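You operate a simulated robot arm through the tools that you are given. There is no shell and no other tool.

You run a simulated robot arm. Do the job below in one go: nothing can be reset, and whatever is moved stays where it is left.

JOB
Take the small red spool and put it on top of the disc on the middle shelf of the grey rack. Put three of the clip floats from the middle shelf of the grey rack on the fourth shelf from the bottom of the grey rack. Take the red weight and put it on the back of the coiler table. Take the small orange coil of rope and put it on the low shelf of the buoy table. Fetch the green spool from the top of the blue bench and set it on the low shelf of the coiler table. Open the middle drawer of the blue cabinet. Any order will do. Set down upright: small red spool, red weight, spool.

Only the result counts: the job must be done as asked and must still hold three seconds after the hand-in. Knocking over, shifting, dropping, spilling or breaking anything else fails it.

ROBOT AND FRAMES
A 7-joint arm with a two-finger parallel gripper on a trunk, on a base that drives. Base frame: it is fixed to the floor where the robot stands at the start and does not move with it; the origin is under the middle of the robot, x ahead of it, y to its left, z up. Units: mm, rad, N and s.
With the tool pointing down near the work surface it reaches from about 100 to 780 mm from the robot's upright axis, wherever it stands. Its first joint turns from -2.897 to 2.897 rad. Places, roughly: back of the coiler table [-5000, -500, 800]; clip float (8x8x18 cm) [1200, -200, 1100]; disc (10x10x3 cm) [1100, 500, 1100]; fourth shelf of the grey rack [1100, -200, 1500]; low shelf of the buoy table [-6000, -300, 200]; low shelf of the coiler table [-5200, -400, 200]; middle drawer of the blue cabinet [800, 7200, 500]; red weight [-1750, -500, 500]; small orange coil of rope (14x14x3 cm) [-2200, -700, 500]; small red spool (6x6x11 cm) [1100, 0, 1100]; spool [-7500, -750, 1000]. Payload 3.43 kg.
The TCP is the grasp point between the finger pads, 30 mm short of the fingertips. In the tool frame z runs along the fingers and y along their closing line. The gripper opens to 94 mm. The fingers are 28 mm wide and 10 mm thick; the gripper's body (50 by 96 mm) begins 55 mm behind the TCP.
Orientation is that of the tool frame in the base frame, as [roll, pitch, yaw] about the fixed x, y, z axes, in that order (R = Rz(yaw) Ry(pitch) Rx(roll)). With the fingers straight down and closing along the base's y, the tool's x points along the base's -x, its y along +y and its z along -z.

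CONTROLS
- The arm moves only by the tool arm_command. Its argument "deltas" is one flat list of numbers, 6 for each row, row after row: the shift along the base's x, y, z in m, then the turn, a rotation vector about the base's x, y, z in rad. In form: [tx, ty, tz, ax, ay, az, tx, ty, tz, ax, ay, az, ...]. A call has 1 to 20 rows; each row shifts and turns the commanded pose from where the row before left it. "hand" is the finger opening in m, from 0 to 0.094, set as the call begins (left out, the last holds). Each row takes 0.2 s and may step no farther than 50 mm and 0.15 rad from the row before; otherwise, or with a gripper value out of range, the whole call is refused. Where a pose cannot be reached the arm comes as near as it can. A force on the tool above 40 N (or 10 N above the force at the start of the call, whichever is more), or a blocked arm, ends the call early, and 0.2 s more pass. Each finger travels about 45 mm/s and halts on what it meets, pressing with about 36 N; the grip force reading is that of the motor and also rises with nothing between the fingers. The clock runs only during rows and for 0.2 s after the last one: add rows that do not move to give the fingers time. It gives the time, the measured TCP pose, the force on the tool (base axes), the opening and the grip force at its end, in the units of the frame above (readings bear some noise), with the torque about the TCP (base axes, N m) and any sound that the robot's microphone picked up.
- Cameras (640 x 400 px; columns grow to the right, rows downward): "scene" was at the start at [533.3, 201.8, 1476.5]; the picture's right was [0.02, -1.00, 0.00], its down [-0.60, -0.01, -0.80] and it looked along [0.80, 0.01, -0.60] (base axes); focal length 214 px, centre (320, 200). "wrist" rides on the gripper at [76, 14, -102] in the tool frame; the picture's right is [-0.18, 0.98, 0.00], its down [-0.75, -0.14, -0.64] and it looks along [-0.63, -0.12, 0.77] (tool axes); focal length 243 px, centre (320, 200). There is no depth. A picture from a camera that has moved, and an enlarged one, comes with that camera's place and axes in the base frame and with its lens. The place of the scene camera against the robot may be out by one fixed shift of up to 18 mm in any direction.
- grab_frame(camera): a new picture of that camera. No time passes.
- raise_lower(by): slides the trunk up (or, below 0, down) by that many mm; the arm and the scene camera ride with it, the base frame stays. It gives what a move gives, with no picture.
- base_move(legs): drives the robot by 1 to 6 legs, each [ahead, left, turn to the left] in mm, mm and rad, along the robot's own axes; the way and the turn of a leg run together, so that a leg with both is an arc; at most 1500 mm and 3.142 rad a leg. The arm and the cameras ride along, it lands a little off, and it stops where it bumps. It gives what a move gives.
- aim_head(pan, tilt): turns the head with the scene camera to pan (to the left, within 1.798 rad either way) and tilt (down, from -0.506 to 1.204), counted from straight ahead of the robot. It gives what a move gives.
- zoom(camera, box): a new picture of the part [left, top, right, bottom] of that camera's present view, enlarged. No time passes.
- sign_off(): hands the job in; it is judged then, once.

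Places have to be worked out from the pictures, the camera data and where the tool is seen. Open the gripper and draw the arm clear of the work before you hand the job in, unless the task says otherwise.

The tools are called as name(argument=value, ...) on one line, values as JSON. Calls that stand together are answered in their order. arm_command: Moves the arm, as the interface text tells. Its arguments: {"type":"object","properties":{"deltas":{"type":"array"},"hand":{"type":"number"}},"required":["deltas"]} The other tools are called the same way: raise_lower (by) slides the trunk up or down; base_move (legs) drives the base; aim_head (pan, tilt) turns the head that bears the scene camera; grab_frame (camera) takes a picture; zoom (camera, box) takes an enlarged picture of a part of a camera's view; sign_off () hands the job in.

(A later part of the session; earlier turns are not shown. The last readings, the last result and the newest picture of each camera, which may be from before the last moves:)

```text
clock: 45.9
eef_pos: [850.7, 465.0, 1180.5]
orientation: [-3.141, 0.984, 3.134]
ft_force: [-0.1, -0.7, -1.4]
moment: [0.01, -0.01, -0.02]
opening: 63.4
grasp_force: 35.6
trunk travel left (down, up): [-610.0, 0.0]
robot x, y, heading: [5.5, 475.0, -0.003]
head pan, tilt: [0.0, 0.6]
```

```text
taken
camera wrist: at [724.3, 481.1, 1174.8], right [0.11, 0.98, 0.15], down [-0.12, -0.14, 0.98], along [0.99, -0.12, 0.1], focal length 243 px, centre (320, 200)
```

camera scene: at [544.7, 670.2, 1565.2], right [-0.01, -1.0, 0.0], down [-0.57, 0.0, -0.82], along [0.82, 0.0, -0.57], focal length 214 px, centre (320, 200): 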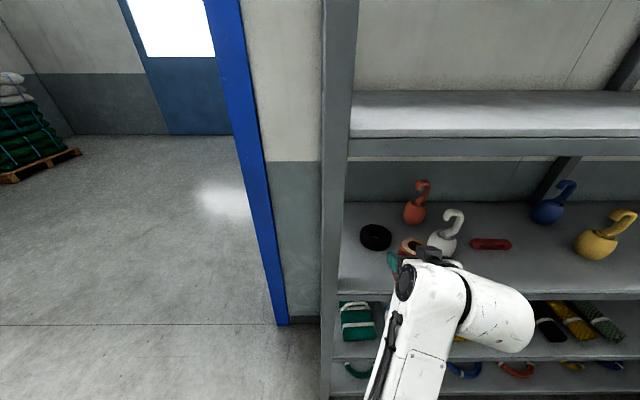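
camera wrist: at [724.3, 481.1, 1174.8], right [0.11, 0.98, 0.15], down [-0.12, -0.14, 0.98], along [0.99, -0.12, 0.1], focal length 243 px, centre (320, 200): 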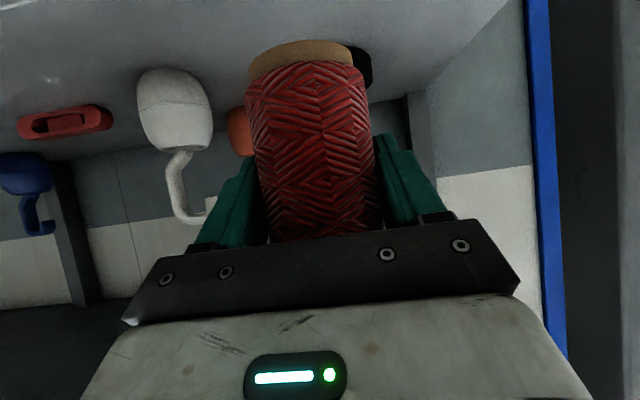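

Now locate the disc precisely relative to the held spool.

zoom(camera="scene", box=[340, 200, 460, 275])

zoom(camera="wrist", box=[220, 20, 420, 145])

```text
5.33 times, centred on (400, 238) of scene
camera zoom: at [544.7, 670.2, 1565.2], right [-0.01, -1.0, 0.0], down [-0.57, 0.0, -0.82], along [0.82, 0.0, -0.57], focal length 1144 px, centre (-107, 0)
```

zoom: 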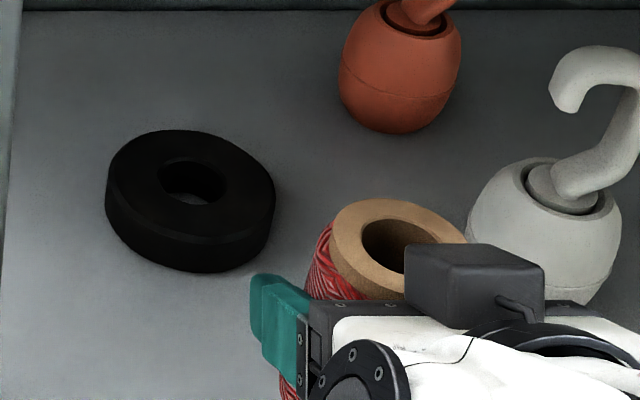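

```text
3.20 times, centred on (320, 82) of wrist
camera zoom: at [724.3, 481.1, 1174.8], right [0.11, 0.98, 0.15], down [-0.12, -0.14, 0.98], along [0.99, -0.12, 0.1], focal length 776 px, centre (320, 576)
```

zoom: 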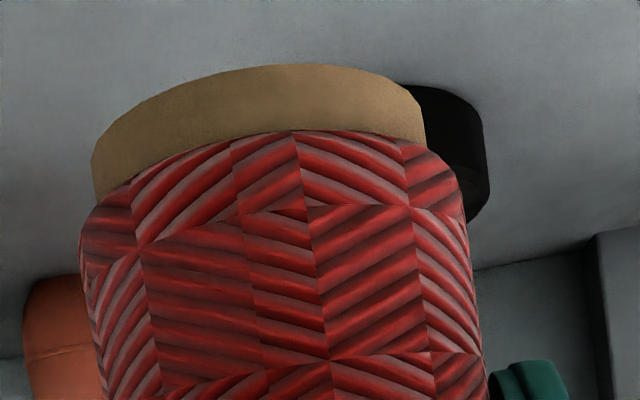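

Disc centre ≈(1055,481), held spool ≈(857,466). I drive ahead 180 mm, then fine-align with the arm.

base_move(legs=[[180, 15, 0.005]])

grab_frame(camera="scene")

zoom(camera="scene", box=[360, 190, 520, 290])

grab_frame(camera="wrist")

```text
clock: 47.4
eef_pos: [1032.5, 479.7, 1180.3]
orientation: [-3.141, 0.983, 3.135]
ft_force: [-0.1, -0.4, -1.7]
moment: [-0.01, -0.02, -0.02]
opening: 63.4
grasp_force: 36.0
trunk travel left (down, up): [-610.0, 0.0]
robot x, y, heading: [188.9, 487.1, -0.004]
head pan, tilt: [0.0, 0.6]
```

```text
taken
camera scene: at [724.6, 684.2, 1565.2], right [-0.01, -1.0, 0.0], down [-0.57, 0.0, -0.82], along [0.82, 0.0, -0.57], focal length 214 px, centre (320, 200)
```

scene: 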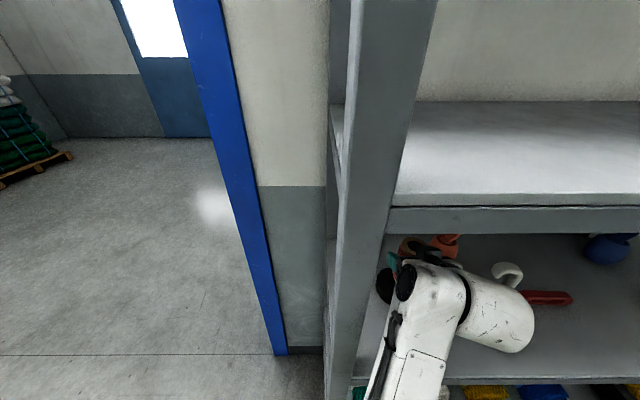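

```text
4.00 times, centred on (440, 240) of scene
camera zoom: at [724.6, 684.2, 1565.2], right [-0.01, -1.0, 0.0], down [-0.57, 0.0, -0.82], along [0.82, 0.0, -0.57], focal length 858 px, centre (-160, 40)
```

zoom: 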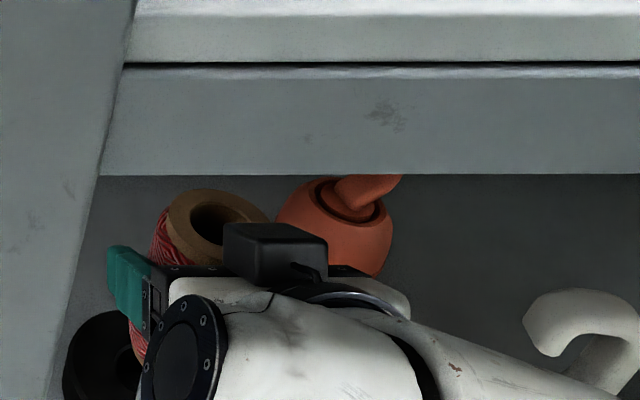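

```text
taken
camera wrist: at [904.3, 495.2, 1174.8], right [0.11, 0.98, 0.15], down [-0.12, -0.14, 0.98], along [0.99, -0.12, 0.1], focal length 243 px, centre (320, 200)
```

wrist: 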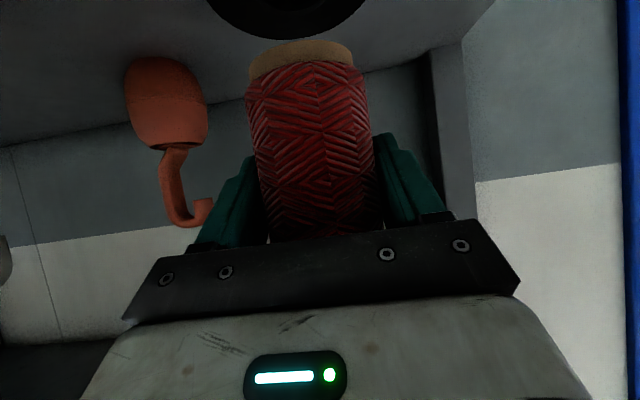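

Disc centre from wrist view ≈(1053,480); spool centre ≈(1039,482). I shift +14 mm in x and lower most of the way.

arm_command(deltas=[0.014, -0.001, 0, 0, 0, 0, 0, 0, -0.02, 0, 0, 0, 0, 0, -0.018, 0, 0, 0, 0, 0, 0, 0, 0, 0])

grab_frame(camera="wrist")

zoom(camera="wrist", box=[200, 0, 420, 138])

```text
clock: 48.4
eef_pos: [1048.6, 479.4, 1142.7]
orientation: [3.141, 0.984, 3.136]
ft_force: [0.2, 0.2, -2.2]
moment: [0.0, -0.01, 0.0]
opening: 63.3
grasp_force: 36.4
trunk travel left (down, up): [-610.0, 0.0]
robot x, y, heading: [188.8, 484.6, -0.006]
head pan, tilt: [0.0, 0.6]
```

```text
taken
camera wrist: at [919.7, 494.1, 1136.0], right [0.11, 0.98, 0.15], down [-0.12, -0.14, 0.98], along [0.99, -0.12, 0.1], focal length 243 px, centre (320, 200)
```

wrist: 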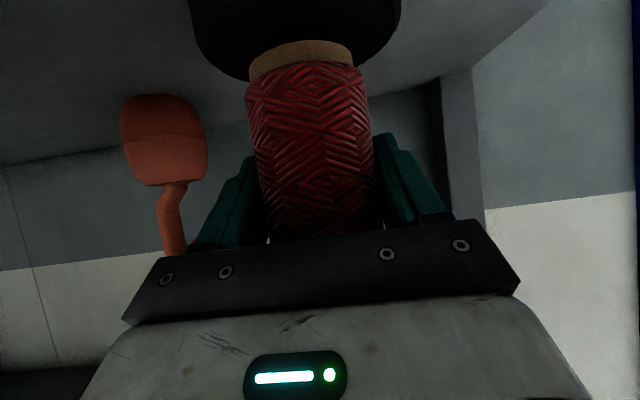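

```text
2.90 times, centred on (310, 69) of wrist
camera zoom: at [919.7, 494.1, 1136.0], right [0.11, 0.98, 0.15], down [-0.12, -0.14, 0.98], along [0.99, -0.12, 0.1], focal length 703 px, centre (349, 580)
```

zoom: 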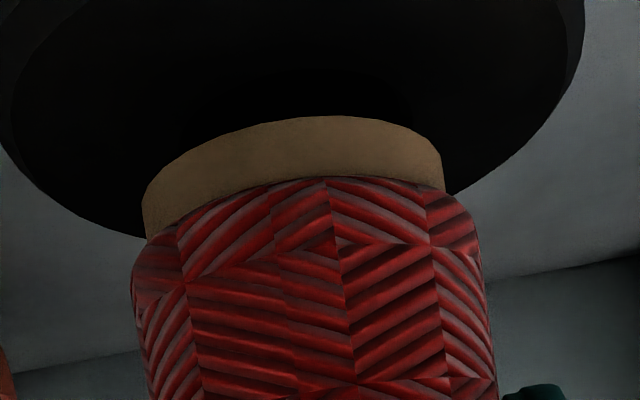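

Spool and disc are aligned to within a few mm. I lower gently in small steps watching the force.

arm_command(deltas=[0, 0, -0.004, 0, 0, 0, 0, 0, -0.002, 0, 0, 0, 0, 0, 0, 0, 0, 0])

arm_command(deltas=[0, 0, -0.002, 0, 0, 0, 0, 0, 0, 0, 0, 0])

arm_command(deltas=[0, 0, -0.002, 0, 0, 0, 0, 0, 0, 0, 0, 0])

zoom(camera="wrist", box=[200, 0, 420, 138])

```text
clock: 49.2
eef_pos: [1047.3, 479.1, 1136.8]
orientation: [-3.141, 0.981, 3.137]
ft_force: [-0.3, 1.1, -1.2]
moment: [-0.02, 0.02, 0.02]
opening: 63.4
grasp_force: 36.2
trunk travel left (down, up): [-610.0, 0.0]
robot x, y, heading: [191.2, 489.8, -0.007]
head pan, tilt: [0.0, 0.6]
```

```text
clock: 49.8
eef_pos: [1045.5, 477.6, 1135.0]
orientation: [3.141, 0.982, 3.136]
ft_force: [1.0, 0.0, -1.1]
moment: [0.0, 0.01, -0.02]
opening: 63.1
grasp_force: 36.1
trunk travel left (down, up): [-610.0, 0.0]
robot x, y, heading: [188.8, 484.0, -0.004]
head pan, tilt: [0.0, 0.6]
```

```text
clock: 50.4
eef_pos: [1045.9, 478.9, 1133.1]
orientation: [3.141, 0.982, 3.137]
ft_force: [0.2, 0.3, 0.3]
moment: [0.03, -0.02, -0.03]
opening: 63.4
grasp_force: 36.0
trunk travel left (down, up): [-610.0, 0.0]
robot x, y, heading: [191.4, 488.2, -0.001]
head pan, tilt: [0.0, 0.6]
```

```text
2.90 times, centred on (310, 69) of wrist
camera zoom: at [918.3, 494.1, 1126.4], right [0.11, 0.98, 0.15], down [-0.12, -0.14, 0.98], along [0.99, -0.12, 0.1], focal length 703 px, centre (349, 580)
```

zoom: 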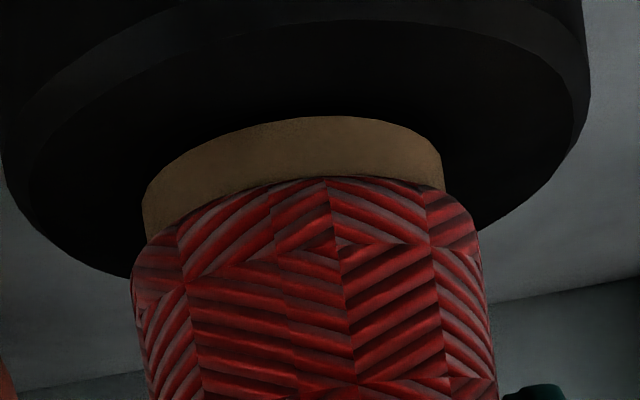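

No clear contact yet; a couple more millimetres.

arm_command(deltas=[0, 0, -0.0015, 0, 0, 0, 0, 0, 0, 0, 0, 0])

arm_command(deltas=[0, 0, -0.0015, 0, 0, 0, 0, 0, 0, 0, 0, 0])

zoom(camera="wrist", box=[200, 0, 420, 138])

```text
clock: 51.0
eef_pos: [1046.4, 478.5, 1130.9]
orientation: [3.141, 0.983, 3.136]
ft_force: [0.0, 0.2, -1.4]
moment: [0.01, 0.02, -0.05]
opening: 63.4
grasp_force: 35.6
trunk travel left (down, up): [-610.0, 0.0]
robot x, y, heading: [191.0, 484.3, -0.009]
head pan, tilt: [0.0, 0.6]
```

```text
clock: 51.6
eef_pos: [1046.0, 477.8, 1128.9]
orientation: [-3.14, 0.983, 3.137]
ft_force: [1.3, -1.1, 1.9]
moment: [0.02, -0.01, -0.01]
opening: 63.2
grasp_force: 36.4
trunk travel left (down, up): [-610.0, 0.0]
robot x, y, heading: [188.2, 487.9, -0.003]
head pan, tilt: [0.0, 0.6]
```

```text
2.90 times, centred on (310, 69) of wrist
camera zoom: at [918.0, 494.1, 1123.9], right [0.11, 0.98, 0.15], down [-0.12, -0.14, 0.98], along [0.99, -0.12, 0.1], focal length 703 px, centre (349, 580)
```

zoom: 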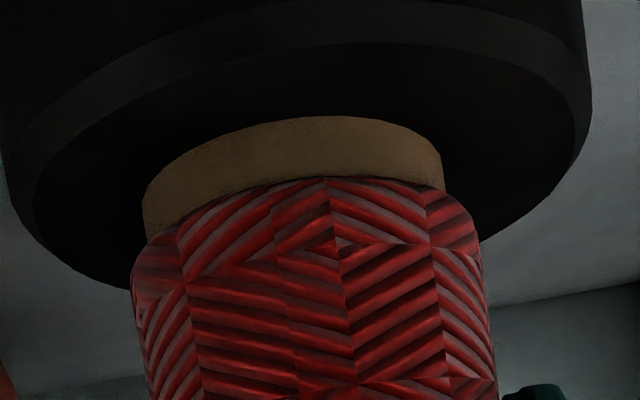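

Force just begins to rise (≈+2 N); another small step to confirm contact.

arm_command(deltas=[0, 0, -0.0015, 0, 0, 0, 0, 0, 0, 0, 0, 0])

arm_command(deltas=[0, 0, -0.0015, 0, 0, 0, 0, 0, 0, 0, 0, 0])

zoom(camera="wrist", box=[200, 0, 420, 138])

```text
clock: 52.2
eef_pos: [1045.2, 479.2, 1131.1]
orientation: [-3.141, 0.988, 3.134]
ft_force: [-1.5, -0.5, 14.0]
moment: [0.19, 0.31, 0.04]
opening: 63.5
grasp_force: 36.1
trunk travel left (down, up): [-610.0, 0.0]
robot x, y, heading: [185.9, 488.3, -0.008]
head pan, tilt: [0.0, 0.6]
```

```text
clock: 52.8
eef_pos: [1044.4, 478.3, 1129.7]
orientation: [3.14, 0.989, 3.135]
ft_force: [-2.0, -0.6, 26.0]
moment: [0.25, 0.49, 0.0]
opening: 63.2
grasp_force: 36.6
trunk travel left (down, up): [-610.0, 0.0]
robot x, y, heading: [189.0, 486.5, -0.004]
head pan, tilt: [0.0, 0.6]
```

```text
2.90 times, centred on (310, 69) of wrist
camera zoom: at [918.2, 494.1, 1123.2], right [0.11, 0.98, 0.15], down [-0.12, -0.14, 0.98], along [0.99, -0.12, 0.1], focal length 703 px, centre (349, 580)
```

zoom: 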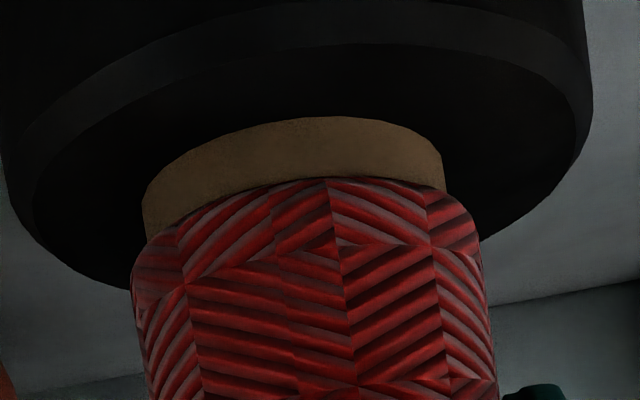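

Contact confirmed. I relieve the pressure by 2 mm, then open the gripper.

arm_command(deltas=[0, 0, 0.002, 0, 0, 0, 0, 0, 0, 0, 0, 0])

arm_command(deltas=[0, 0, 0, 0, 0, 0, 0, 0, 0, 0, 0, 0, 0, 0, 0, 0, 0, 0, 0, 0, 0, 0, 0, 0], hand=0.094)

grab_frame(camera="wrist")

```text
clock: 53.4
eef_pos: [1046.4, 479.5, 1129.4]
orientation: [3.141, 0.985, 3.136]
ft_force: [5.5, -1.6, 21.6]
moment: [0.2, -0.35, -0.02]
opening: 63.2
grasp_force: 36.3
trunk travel left (down, up): [-610.0, 0.0]
robot x, y, heading: [186.8, 488.6, -0.004]
head pan, tilt: [0.0, 0.6]
```

```text
clock: 54.4
eef_pos: [1044.9, 478.5, 1129.6]
orientation: [3.142, 0.983, 3.136]
ft_force: [0.3, 0.0, -0.2]
moment: [-0.01, 0.0, 0.0]
opening: 94.1
grasp_force: 0.0
trunk travel left (down, up): [-610.0, 0.0]
robot x, y, heading: [192.4, 489.9, -0.003]
head pan, tilt: [0.0, 0.6]
```

```text
taken
camera wrist: at [918.2, 494.0, 1122.8], right [0.11, 0.98, 0.15], down [-0.12, -0.14, 0.98], along [0.99, -0.12, 0.1], focal length 243 px, centre (320, 200)
```

wrist: 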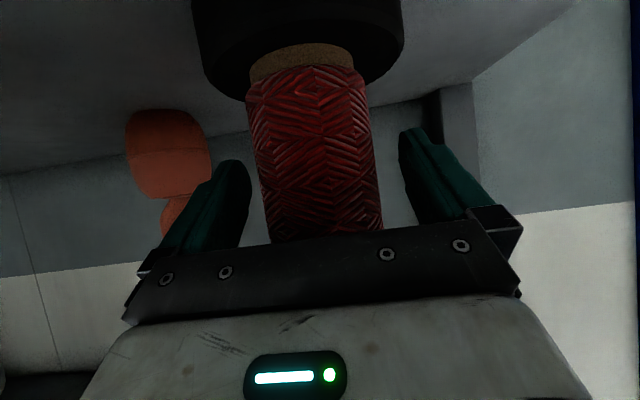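

Released and the spool stands on the disc. I back straight out with the base and check it.

base_move(legs=[[-190, 0, 0]])

grab_frame(camera="scene")

zoom(camera="scene", box=[340, 180, 500, 280])

grab_frame(camera="wrist")

```text
clock: 56.0
eef_pos: [856.2, 479.4, 1128.6]
orientation: [3.14, 0.983, 3.136]
ft_force: [-1.2, 0.6, -0.5]
moment: [-0.01, 0.01, 0.0]
opening: 94.3
grasp_force: 0.1
trunk travel left (down, up): [-610.0, 0.0]
robot x, y, heading: [-2.7, 488.2, -0.004]
head pan, tilt: [0.0, 0.6]
```

```text
taken
camera scene: at [534.8, 684.8, 1565.3], right [-0.01, -1.0, 0.0], down [-0.57, 0.0, -0.82], along [0.82, -0.01, -0.57], focal length 214 px, centre (320, 200)
```

scene: 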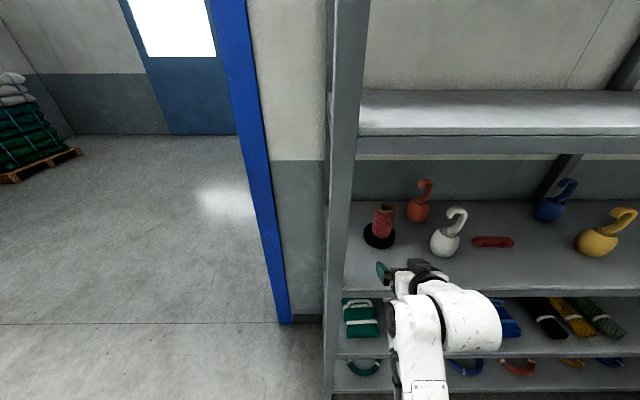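

```text
4.00 times, centred on (420, 230) of scene
camera zoom: at [534.8, 684.8, 1565.3], right [-0.01, -1.0, 0.0], down [-0.57, 0.0, -0.82], along [0.82, -0.01, -0.57], focal length 858 px, centre (-80, 80)
```

zoom: 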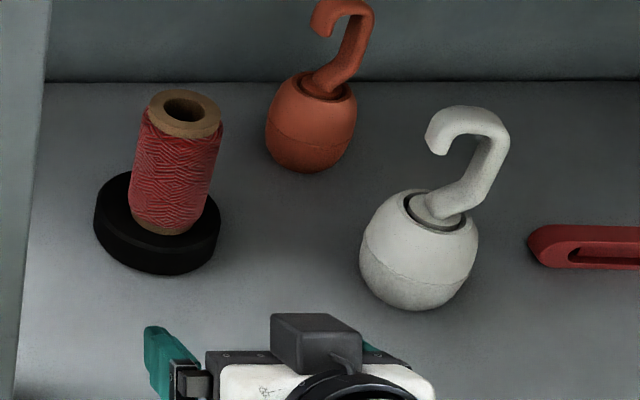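

```text
taken
camera wrist: at [728.2, 494.6, 1122.9], right [0.11, 0.98, 0.15], down [-0.12, -0.14, 0.98], along [0.99, -0.12, 0.1], focal length 243 px, centre (320, 200)
```

wrist: 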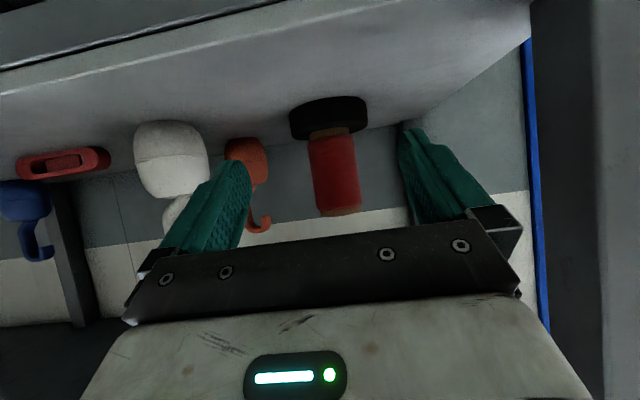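

The spool stands centred on the disc and nothing else moved. Next the white float: I shift the robot right ~182 mm so the tool lines up with it and look again.

base_move(legs=[[0, -182, 0.004]])

grab_frame(camera="wrist")

zoom(camera="scene", box=[250, 180, 410, 280])

```text
clock: 57.5
eef_pos: [854.7, 299.7, 1129.3]
orientation: [-3.141, 0.982, 3.138]
ft_force: [-0.1, -0.4, -0.2]
moment: [-0.02, 0.01, 0.01]
opening: 93.8
grasp_force: 0.1
trunk travel left (down, up): [-610.0, 0.0]
robot x, y, heading: [-2.4, 304.5, -0.006]
head pan, tilt: [0.0, 0.6]
```

```text
taken
camera wrist: at [727.2, 314.3, 1122.9], right [0.11, 0.98, 0.15], down [-0.12, -0.14, 0.98], along [0.99, -0.12, 0.1], focal length 243 px, centre (320, 200)
```

wrist: 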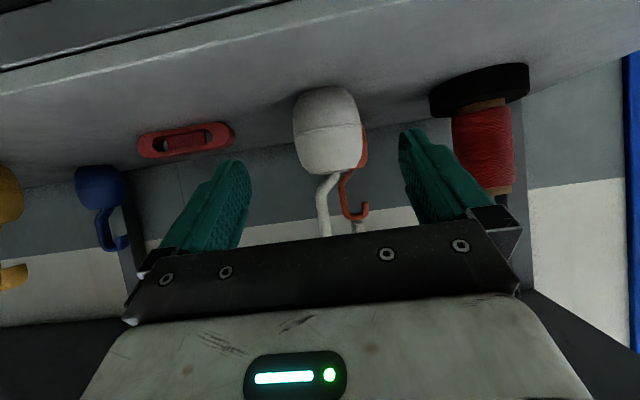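

```text
4.00 times, centred on (330, 230) of scene
camera zoom: at [533.5, 504.3, 1565.3], right [0.0, -1.0, 0.0], down [-0.57, 0.0, -0.82], along [0.82, 0.0, -0.57], focal length 858 px, centre (280, 80)
```

zoom: 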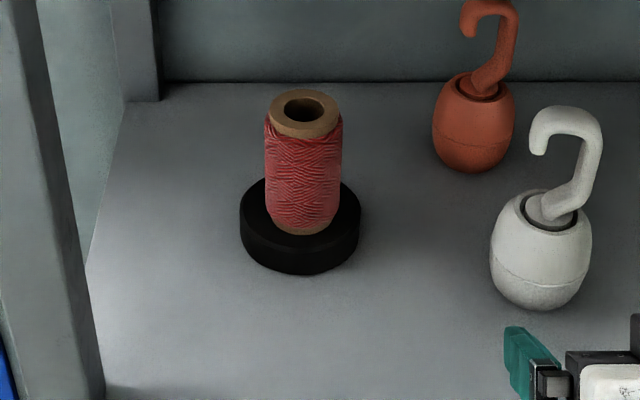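

White float ≈(1000,302). I lower the tool to z≈1080 and nudge y, then drive in 100 mm.

arm_command(deltas=[0, 0.001, -0.025, 0, 0, 0, 0, 0.001, -0.024, 0, 0, 0, 0, 0, 0, 0, 0, 0])

base_move(legs=[[95, 0, 0.003]])

grab_frame(camera="wrist")

```text
clock: 58.3
eef_pos: [855.7, 301.3, 1080.5]
orientation: [-3.141, 0.984, 3.137]
ft_force: [1.0, 0.3, 0.4]
moment: [0.0, 0.02, 0.0]
opening: 93.9
grasp_force: 0.0
trunk travel left (down, up): [-610.0, 0.0]
robot x, y, heading: [-1.1, 307.7, -0.005]
head pan, tilt: [0.0, 0.6]
```

```text
clock: 59.4
eef_pos: [953.6, 303.5, 1081.3]
orientation: [3.141, 0.984, 3.14]
ft_force: [-0.2, -0.3, -0.3]
moment: [0.02, -0.01, 0.03]
opening: 94.1
grasp_force: 0.1
trunk travel left (down, up): [-610.0, 0.0]
robot x, y, heading: [96.0, 303.7, -0.004]
head pan, tilt: [0.0, 0.6]
```

```text
taken
camera wrist: at [825.7, 319.0, 1074.7], right [0.1, 0.98, 0.15], down [-0.12, -0.14, 0.98], along [0.99, -0.12, 0.1], focal length 243 px, centre (320, 200)
```

wrist: 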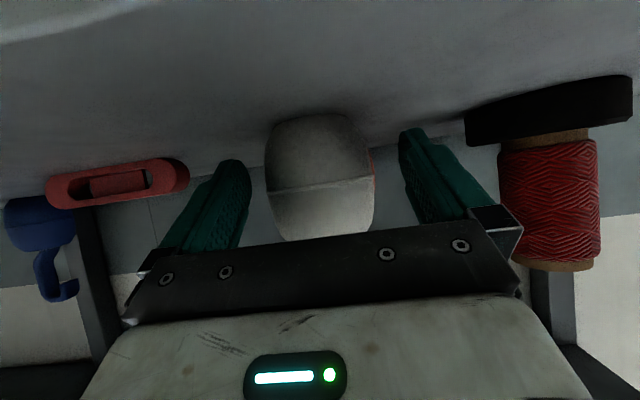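

Float is centred about 4 mm to the right of the tool and ~43 mm ahead. I correct y and advance by arm.

arm_command(deltas=[0, -0.004, 0, 0, 0, 0, 0.02, 0, 0, 0, 0, 0, 0, 0, 0, 0, 0, 0])

grab_frame(camera="wrist")

```text
clock: 60.2
eef_pos: [973.9, 300.2, 1080.3]
orientation: [-3.141, 0.982, 3.14]
ft_force: [1.1, -0.2, 0.0]
moment: [0.01, 0.0, -0.01]
opening: 93.9
grasp_force: 0.1
trunk travel left (down, up): [-610.0, 0.0]
robot x, y, heading: [97.9, 304.8, -0.002]
head pan, tilt: [0.0, 0.6]
```

```text
taken
camera wrist: at [846.0, 315.0, 1074.6], right [0.1, 0.98, 0.15], down [-0.12, -0.14, 0.98], along [0.99, -0.12, 0.1], focal length 243 px, centre (320, 200)
```

wrist: 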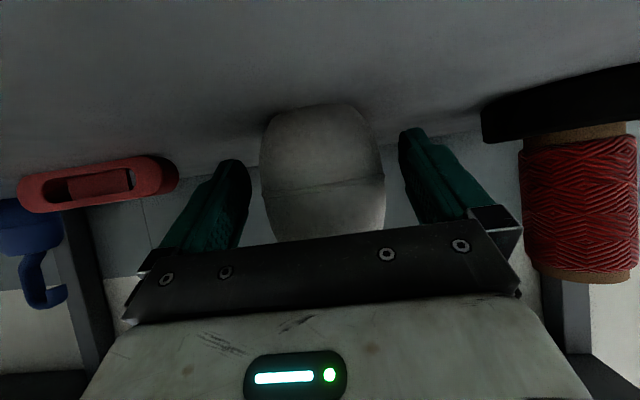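

Well aligned now; advance the final 21 mm and close.

arm_command(deltas=[0.021, 0, 0, 0, 0, 0, 0, 0, 0, 0, 0, 0])

grab_frame(camera="wrist")

arm_command(deltas=[0, 0, 0, 0, 0, 0, 0, 0, 0, 0, 0, 0, 0, 0, 0, 0, 0, 0, 0, 0, 0, 0, 0, 0], hand=0.06)

grab_frame(camera="wrist")

```text
clock: 60.8
eef_pos: [994.4, 301.8, 1082.1]
orientation: [3.141, 0.985, 3.14]
ft_force: [-0.3, 0.7, -0.2]
moment: [-0.01, 0.0, 0.01]
opening: 93.7
grasp_force: 0.0
trunk travel left (down, up): [-610.0, 0.0]
robot x, y, heading: [97.3, 307.5, -0.0]
head pan, tilt: [0.0, 0.6]
```

```text
taken
camera wrist: at [866.5, 316.0, 1075.1], right [0.1, 0.98, 0.15], down [-0.12, -0.14, 0.98], along [0.99, -0.12, 0.1], focal length 243 px, centre (320, 200)
```

wrist: 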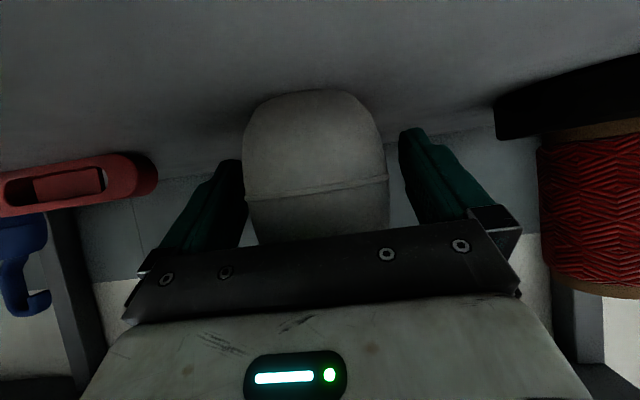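

```text
clock: 61.8
eef_pos: [994.7, 300.6, 1079.5]
orientation: [3.141, 0.983, 3.142]
ft_force: [0.2, -0.4, 1.0]
moment: [0.0, 0.02, 0.02]
opening: 73.1
grasp_force: 36.3
trunk travel left (down, up): [-610.0, 0.0]
robot x, y, heading: [98.0, 308.7, -0.003]
head pan, tilt: [0.0, 0.6]
```

```text
taken
camera wrist: at [866.2, 316.1, 1075.1], right [0.1, 0.98, 0.15], down [-0.12, -0.14, 0.98], along [0.99, -0.12, 0.1], focal length 243 px, centre (320, 200)
```

wrist: 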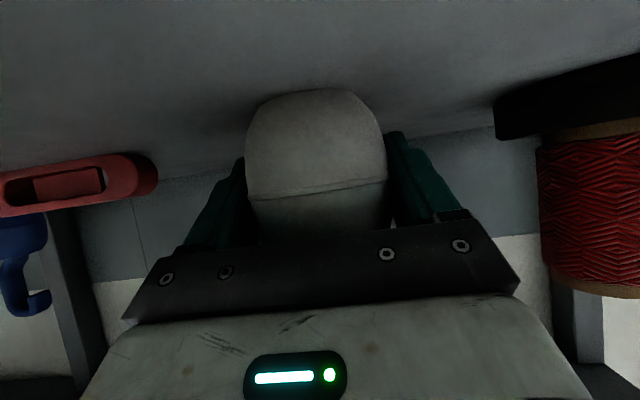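

Gripped at 73 mm. I lift it slowly 50 mm and check that it holds.

arm_command(deltas=[0, 0, 0.015, 0, 0, 0, 0, 0, 0.02, 0, 0, 0, 0, 0, 0.025, 0, 0, 0, 0, 0, 0, 0, 0, 0])

grab_frame(camera="wrist")

```text
clock: 62.8
eef_pos: [994.0, 300.1, 1141.4]
orientation: [-3.139, 0.983, -3.142]
ft_force: [-0.1, -0.4, -0.9]
moment: [0.03, -0.03, -0.03]
opening: 73.2
grasp_force: 36.1
trunk travel left (down, up): [-610.0, 0.0]
robot x, y, heading: [97.3, 306.1, -0.004]
head pan, tilt: [0.0, 0.6]
```

```text
taken
camera wrist: at [865.5, 314.6, 1134.2], right [0.1, 0.98, 0.15], down [-0.12, -0.14, 0.98], along [0.99, -0.12, 0.1], focal length 243 px, centre (320, 200)
```

wrist: 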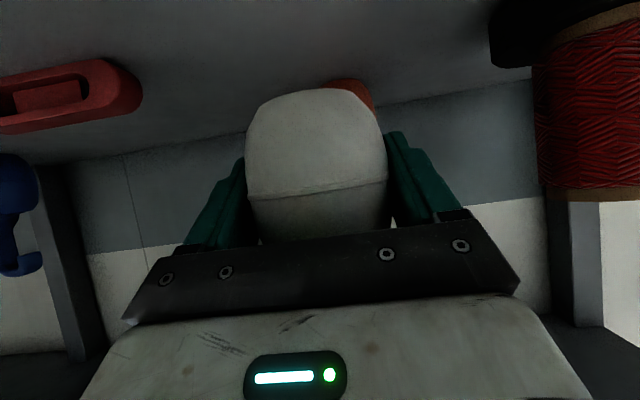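

Held firmly. I back out of the rack 190 mm before raising it to the fourth shelf.

base_move(legs=[[-190, 0, 0.003]])

arm_command(deltas=[-0.02, 0, 0.04, 0, 0, 0, -0.02, 0, 0.04, 0, 0, 0, -0.02, 0, 0.04, 0, 0, 0, -0.02, 0, 0.04, 0, 0, 0, 0, 0, 0, 0, 0, 0])

grab_frame(camera="scene")

grab_frame(camera="wrist")

```text
clock: 64.4
eef_pos: [803.2, 302.6, 1140.9]
orientation: [-3.141, 0.982, -3.138]
ft_force: [-0.3, -0.4, -1.5]
moment: [0.0, 0.0, -0.02]
opening: 73.1
grasp_force: 35.8
trunk travel left (down, up): [-610.0, 0.0]
robot x, y, heading: [-91.8, 305.3, 0.005]
head pan, tilt: [0.0, 0.6]
```

```text
clock: 65.6
eef_pos: [722.7, 303.6, 1301.5]
orientation: [-3.141, 0.983, -3.138]
ft_force: [0.4, -0.3, -1.3]
moment: [0.0, -0.02, -0.03]
opening: 73.0
grasp_force: 36.6
trunk travel left (down, up): [-610.0, 0.0]
robot x, y, heading: [-95.4, 302.3, 0.003]
head pan, tilt: [0.0, 0.6]
```

```text
taken
camera scene: at [440.0, 507.4, 1565.2], right [0.0, -1.0, 0.0], down [-0.57, 0.0, -0.82], along [0.82, 0.0, -0.57], focal length 214 px, centre (320, 200)
```

scene: 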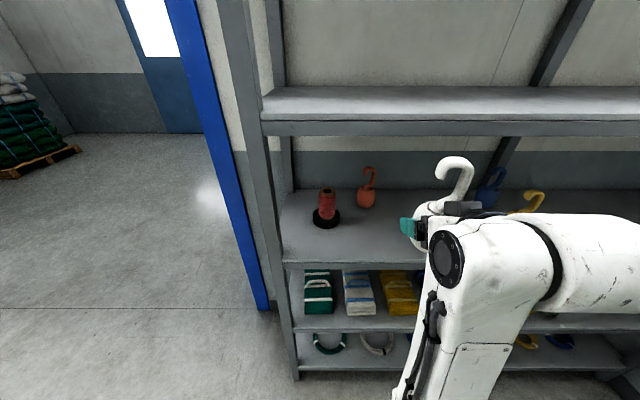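

```text
taken
camera wrist: at [594.7, 318.1, 1296.1], right [0.1, 0.98, 0.15], down [-0.12, -0.14, 0.98], along [0.99, -0.12, 0.1], focal length 243 px, centre (320, 200)
```

wrist: 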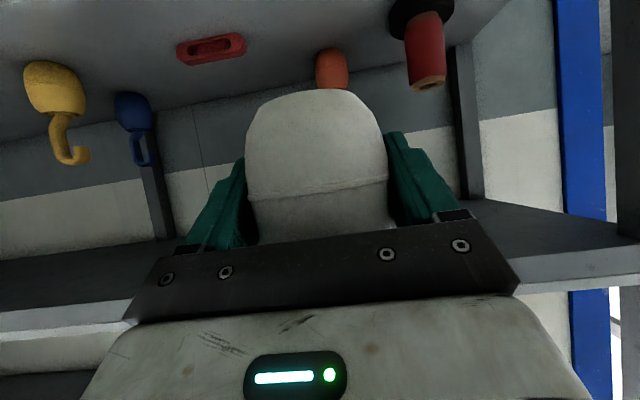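

Works well so far. I continue up and back, with a slight shift to the right away from the head.

arm_command(deltas=[-0.025, -0.01, 0.04, 0, 0, 0, -0.025, -0.01, 0.04, 0, 0, 0, -0.025, -0.01, 0.04, 0, 0, 0, 0, 0, 0, 0, 0, 0])

grab_frame(camera="scene")

```text
clock: 66.6
eef_pos: [646.7, 274.0, 1421.2]
orientation: [-3.141, 0.981, -3.137]
ft_force: [-0.7, 0.3, -0.2]
moment: [-0.01, -0.01, -0.01]
opening: 73.4
grasp_force: 35.2
trunk travel left (down, up): [-610.0, 0.0]
robot x, y, heading: [-91.4, 302.5, 0.003]
head pan, tilt: [0.0, 0.6]
```

```text
taken
camera scene: at [440.0, 507.6, 1565.2], right [0.0, -1.0, 0.0], down [-0.57, 0.0, -0.82], along [0.82, 0.0, -0.57], focal length 214 px, centre (320, 200)
```

scene: 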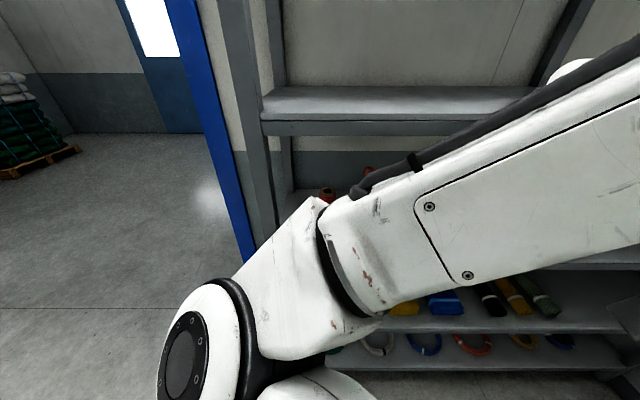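

The forearm passes just ahead of the head camera; I go up in smaller steps, shifting right.

arm_command(deltas=[0, -0.02, 0.03, 0, 0, 0, 0, -0.02, 0.03, 0, 0, 0, 0, 0, 0, 0, 0, 0])

grab_frame(camera="scene")

```text
clock: 67.4
eef_pos: [647.8, 232.5, 1480.7]
orientation: [3.141, 0.982, -3.14]
ft_force: [-0.6, 0.8, -0.4]
moment: [-0.02, -0.04, -0.02]
opening: 73.2
grasp_force: 35.8
trunk travel left (down, up): [-610.0, 0.0]
robot x, y, heading: [-90.3, 302.1, 0.006]
head pan, tilt: [0.0, 0.6]
```

```text
taken
camera scene: at [440.0, 507.3, 1565.3], right [0.0, -1.0, 0.0], down [-0.57, 0.0, -0.82], along [0.82, 0.0, -0.57], focal length 214 px, centre (320, 200)
```

scene: 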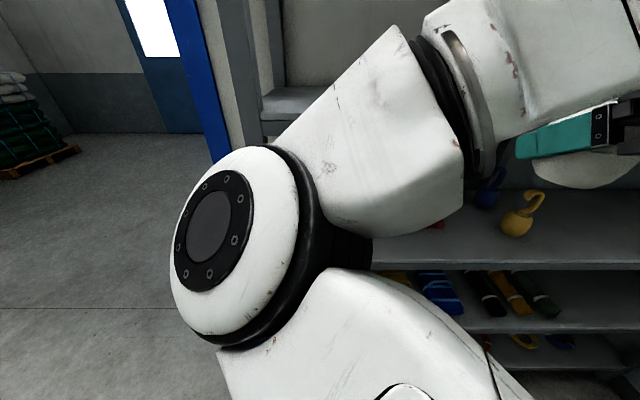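

Elbow is ~190 mm in front of the head; one more 45 mm up.

arm_command(deltas=[0, -0.01, 0.025, 0, 0, 0, 0, -0.005, 0.02, 0, 0, 0, 0, 0, 0, 0, 0, 0])

grab_frame(camera="scene")

grab_frame(camera="wrist")

```text
clock: 68.2
eef_pos: [647.3, 216.3, 1525.0]
orientation: [3.141, 0.983, -3.139]
ft_force: [0.5, -0.4, -1.5]
moment: [0.03, 0.05, 0.0]
opening: 73.0
grasp_force: 35.9
trunk travel left (down, up): [-610.0, 0.0]
robot x, y, heading: [-91.8, 306.0, -0.001]
head pan, tilt: [0.0, 0.6]
```

```text
taken
camera scene: at [440.0, 507.4, 1565.2], right [0.0, -1.0, 0.0], down [-0.57, 0.0, -0.82], along [0.82, 0.0, -0.57], focal length 214 px, centre (320, 200)
```

scene: 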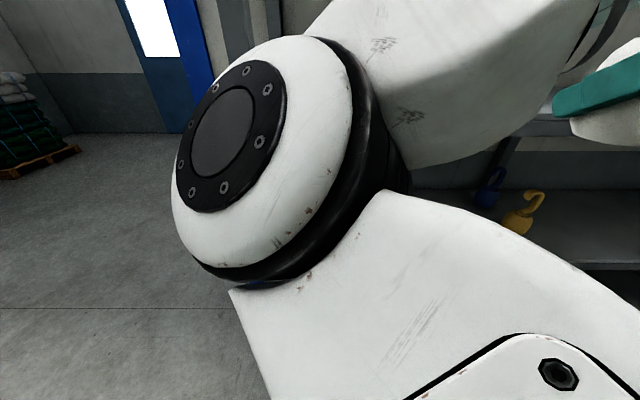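

```text
taken
camera wrist: at [520.2, 231.3, 1518.4], right [0.1, 0.98, 0.15], down [-0.12, -0.14, 0.98], along [0.99, -0.12, 0.1], focal length 243 px, centre (320, 200)
```

wrist: 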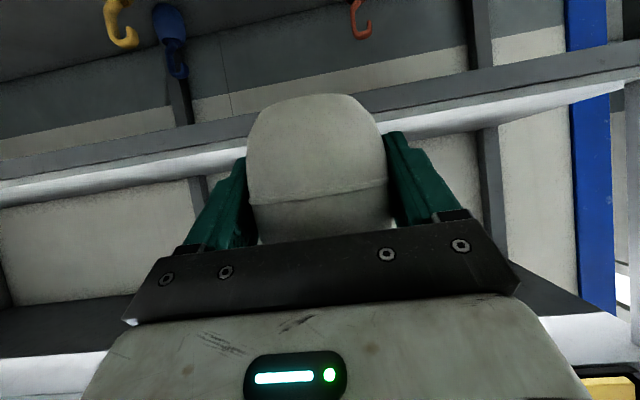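

The elbow is folded close to the head, so the shoulder must sit well ahead of the base axis; extending forward should unfold it. I move the arm forward at this height.

arm_command(deltas=[0.04, 0, 0, 0, 0, 0, 0.04, 0, 0, 0, 0, 0, 0.04, 0, 0, 0, 0, 0, 0.04, 0, 0, 0, 0, 0, 0, 0, 0, 0, 0, 0])

grab_frame(camera="scene")

```text
clock: 69.4
eef_pos: [811.3, 217.1, 1526.1]
orientation: [3.141, 0.982, -3.14]
ft_force: [0.7, 0.0, -0.1]
moment: [-0.02, -0.01, 0.0]
opening: 73.0
grasp_force: 36.3
trunk travel left (down, up): [-610.0, 0.0]
robot x, y, heading: [-95.4, 307.7, 0.007]
head pan, tilt: [0.0, 0.6]
```

```text
taken
camera scene: at [440.2, 507.4, 1565.2], right [0.0, -1.0, 0.0], down [-0.57, 0.0, -0.82], along [0.82, 0.0, -0.57], focal length 214 px, centre (320, 200)
```

scene: 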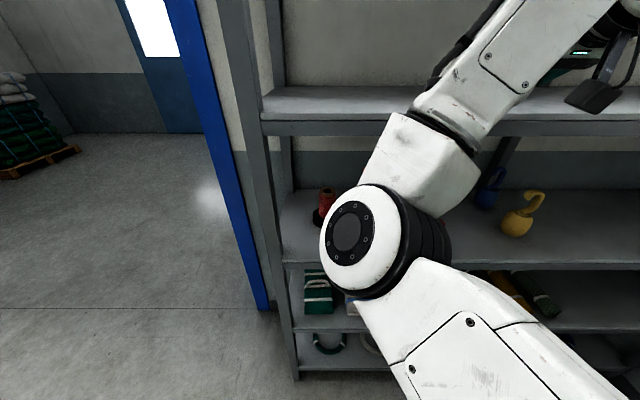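

Much better posture. I move in over the fourth shelf to x≈940.

arm_command(deltas=[0.045, 0, 0, 0, 0, 0, 0.045, 0, 0, 0, 0, 0, 0.04, 0, 0, 0, 0, 0, 0, 0, 0, 0, 0, 0])

aim_head(pan=-0.3, tilt=0.3)

grab_frame(camera="scene")

grab_frame(camera="wrist")

```text
clock: 70.4
eef_pos: [940.2, 217.9, 1525.5]
orientation: [3.141, 0.982, -3.139]
ft_force: [1.1, 0.4, -1.3]
moment: [0.01, 0.01, 0.0]
opening: 73.1
grasp_force: 35.6
trunk travel left (down, up): [-610.0, 0.0]
robot x, y, heading: [-97.2, 301.6, 0.001]
head pan, tilt: [0.0, 0.6]
```

```text
clock: 71.2
eef_pos: [938.4, 218.0, 1523.9]
orientation: [3.141, 0.982, -3.14]
ft_force: [-0.5, -0.5, -0.5]
moment: [-0.02, 0.01, -0.02]
opening: 72.9
grasp_force: 35.4
trunk travel left (down, up): [-610.0, 0.0]
robot x, y, heading: [-96.8, 306.1, 0.008]
head pan, tilt: [-0.3, 0.3]
```

```text
taken
camera scene: at [441.1, 479.8, 1592.6], right [-0.29, -0.96, 0.0], down [-0.28, 0.09, -0.95], along [0.91, -0.28, -0.3], focal length 214 px, centre (320, 200)
```

scene: 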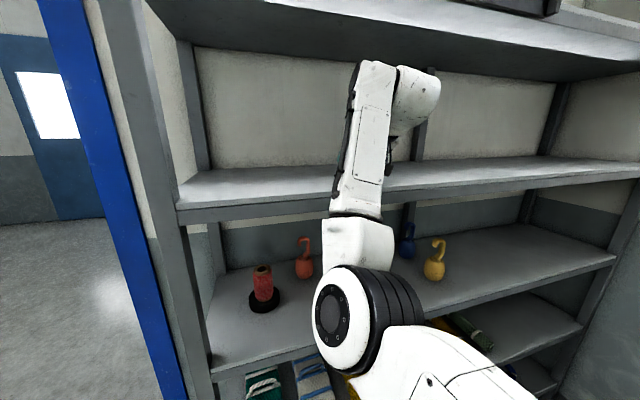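

```text
taken
camera wrist: at [811.0, 232.4, 1518.7], right [0.1, 0.98, 0.15], down [-0.12, -0.14, 0.98], along [0.99, -0.12, 0.1], focal length 243 px, centre (320, 200)
```

wrist: 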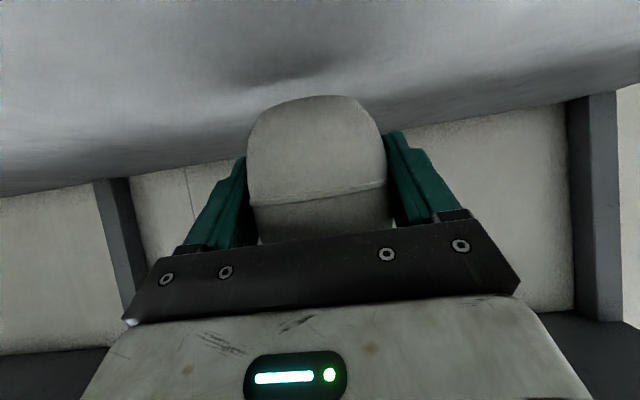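

Float hangs over the fourth shelf. I go 15 mm deeper and start lowering.

arm_command(deltas=[0.015, 0, 0, 0, 0, 0, 0, 0, -0.01, 0, 0, 0, 0, 0, -0.008, 0, 0, 0, 0, 0, 0, 0, 0, 0])

grab_frame(camera="wrist")

arm_command(deltas=[0, 0, -0.003, 0, 0, 0, 0, 0, 0, 0, 0, 0])

arm_command(deltas=[0, 0, -0.003, 0, 0, 0, 0, 0, 0, 0, 0, 0])

```text
clock: 72.2
eef_pos: [952.8, 218.9, 1506.2]
orientation: [-3.141, 0.983, -3.14]
ft_force: [0.5, -0.5, -1.4]
moment: [0.03, 0.0, 0.0]
opening: 73.0
grasp_force: 35.8
trunk travel left (down, up): [-610.0, 0.0]
robot x, y, heading: [-93.1, 303.4, -0.004]
head pan, tilt: [-0.3, 0.3]
```

```text
taken
camera wrist: at [825.1, 232.8, 1500.8], right [0.1, 0.98, 0.15], down [-0.12, -0.14, 0.98], along [0.99, -0.12, 0.1], focal length 243 px, centre (320, 200)
```

wrist: 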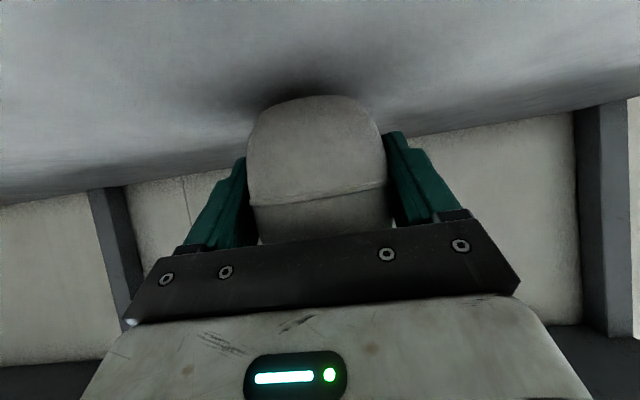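

```text
clock: 72.8
eef_pos: [953.5, 217.8, 1504.3]
orientation: [-3.141, 0.983, -3.139]
ft_force: [-0.4, -0.4, -2.0]
moment: [-0.03, 0.02, -0.02]
opening: 72.8
grasp_force: 35.9
trunk travel left (down, up): [-610.0, 0.0]
robot x, y, heading: [-95.4, 307.2, 0.001]
head pan, tilt: [-0.3, 0.3]
```

```text
clock: 73.4
eef_pos: [952.9, 217.9, 1500.2]
orientation: [-3.14, 0.983, -3.138]
ft_force: [-0.9, 1.1, -0.4]
moment: [0.05, -0.01, 0.02]
opening: 72.7
grasp_force: 35.9
trunk travel left (down, up): [-610.0, 0.0]
robot x, y, heading: [-94.8, 304.6, 0.001]
head pan, tilt: [-0.3, 0.3]
```

Not yet in contact; I continue in 2 mm steps.

arm_command(deltas=[0, 0, -0.002, 0, 0, 0, 0, 0, 0, 0, 0, 0])

arm_command(deltas=[0, 0, -0.002, 0, 0, 0, 0, 0, 0, 0, 0, 0])

arm_command(deltas=[0, 0, -0.002, 0, 0, 0, 0, 0, 0, 0, 0, 0])

```text
clock: 74.0
eef_pos: [952.6, 218.1, 1499.2]
orientation: [3.141, 0.982, -3.141]
ft_force: [1.3, 0.0, 1.6]
moment: [0.05, -0.01, 0.03]
opening: 72.9
grasp_force: 36.1
trunk travel left (down, up): [-610.0, 0.0]
robot x, y, heading: [-95.6, 306.4, 0.003]
head pan, tilt: [-0.3, 0.3]
```

```text
clock: 74.6
eef_pos: [952.1, 217.7, 1497.6]
orientation: [-3.14, 0.988, -3.14]
ft_force: [6.1, -2.3, 14.1]
moment: [0.08, 0.09, -0.05]
opening: 73.1
grasp_force: 35.7
trunk travel left (down, up): [-610.0, 0.0]
robot x, y, heading: [-92.7, 306.8, -0.0]
head pan, tilt: [-0.3, 0.3]
```

```text
clock: 75.2
eef_pos: [951.5, 216.2, 1497.3]
orientation: [-3.14, 0.989, -3.137]
ft_force: [8.1, -2.9, 27.0]
moment: [0.04, 0.09, 0.02]
opening: 73.5
grasp_force: 35.6
trunk travel left (down, up): [-610.0, 0.0]
robot x, y, heading: [-92.9, 306.6, -0.002]
head pan, tilt: [-0.3, 0.3]
```

Contact on the shelf (27 N). I relieve 3 mm and open.

arm_command(deltas=[0, 0, 0.003, 0, 0, 0, 0, 0, 0, 0, 0, 0])

arm_command(deltas=[0, 0, 0, 0, 0, 0, 0, 0, 0, 0, 0, 0, 0, 0, 0, 0, 0, 0, 0, 0, 0, 0, 0, 0], hand=0.094)

grab_frame(camera="wrist")

```text
clock: 75.8
eef_pos: [952.0, 217.5, 1497.7]
orientation: [-3.141, 0.984, -3.14]
ft_force: [1.5, -1.5, 17.9]
moment: [0.05, -0.2, -0.02]
opening: 73.3
grasp_force: 35.9
trunk travel left (down, up): [-610.0, 0.0]
robot x, y, heading: [-95.3, 301.3, 0.002]
head pan, tilt: [-0.3, 0.3]
```

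```text
clock: 76.8
eef_pos: [952.8, 218.4, 1498.2]
orientation: [3.141, 0.983, -3.139]
ft_force: [-0.2, -0.6, 0.5]
moment: [-0.02, 0.02, 0.01]
opening: 94.1
grasp_force: 0.0
trunk travel left (down, up): [-610.0, 0.0]
robot x, y, heading: [-94.0, 307.1, -0.002]
head pan, tilt: [-0.3, 0.3]
```

```text
taken
camera wrist: at [825.1, 231.9, 1491.3], right [0.1, 0.98, 0.15], down [-0.12, -0.14, 0.98], along [0.99, -0.12, 0.1], focal length 243 px, centre (320, 200)
```

wrist: 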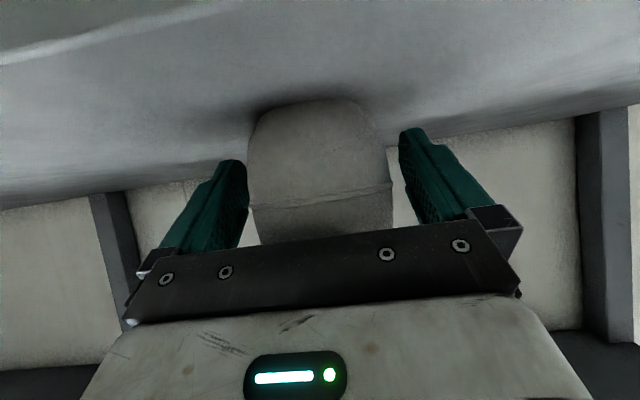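

Released, float stands. I retreat the arm straight back and look at the shelf.

arm_command(deltas=[-0.03, 0, 0, 0, 0, 0, -0.03, 0, 0, 0, 0, 0, -0.03, 0, 0, 0, 0, 0, -0.03, 0, 0, 0, 0, 0, -0.03, 0, 0, 0, 0, 0, 0, 0, 0, 0, 0, 0])

grab_frame(camera="wrist")

grab_frame(camera="scene")

```text
clock: 78.2
eef_pos: [803.5, 217.1, 1498.6]
orientation: [-3.14, 0.984, -3.138]
ft_force: [0.6, 0.4, -0.3]
moment: [-0.03, 0.01, 0.0]
opening: 94.0
grasp_force: 0.2
trunk travel left (down, up): [-610.0, 0.0]
robot x, y, heading: [-91.3, 306.1, -0.002]
head pan, tilt: [-0.3, 0.3]
```

```text
taken
camera wrist: at [675.6, 232.0, 1492.4], right [0.1, 0.98, 0.15], down [-0.12, -0.14, 0.98], along [0.99, -0.12, 0.1], focal length 243 px, centre (320, 200)
```

wrist: 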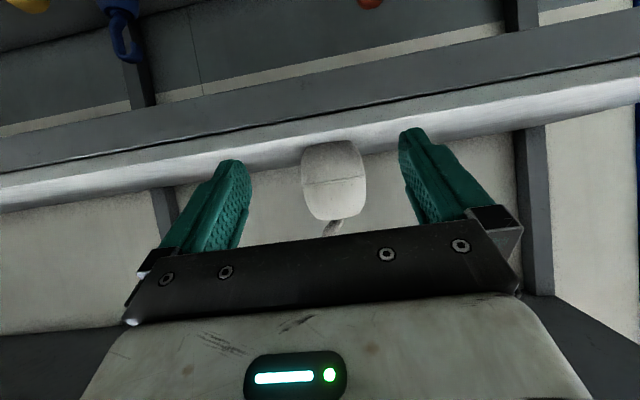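

```text
taken
camera scene: at [440.8, 480.0, 1592.7], right [-0.29, -0.96, 0.0], down [-0.28, 0.09, -0.96], along [0.91, -0.28, -0.3], focal length 214 px, centre (320, 200)
```

scene: 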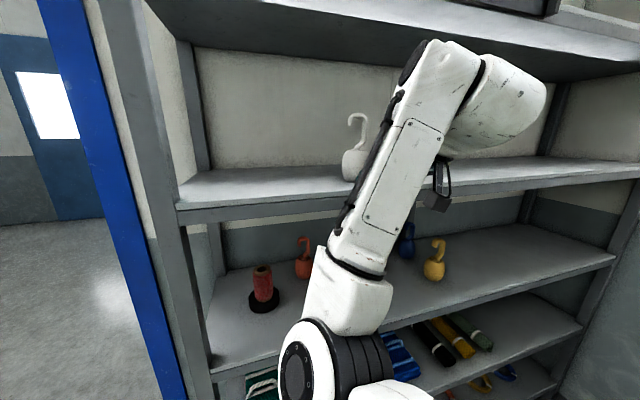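

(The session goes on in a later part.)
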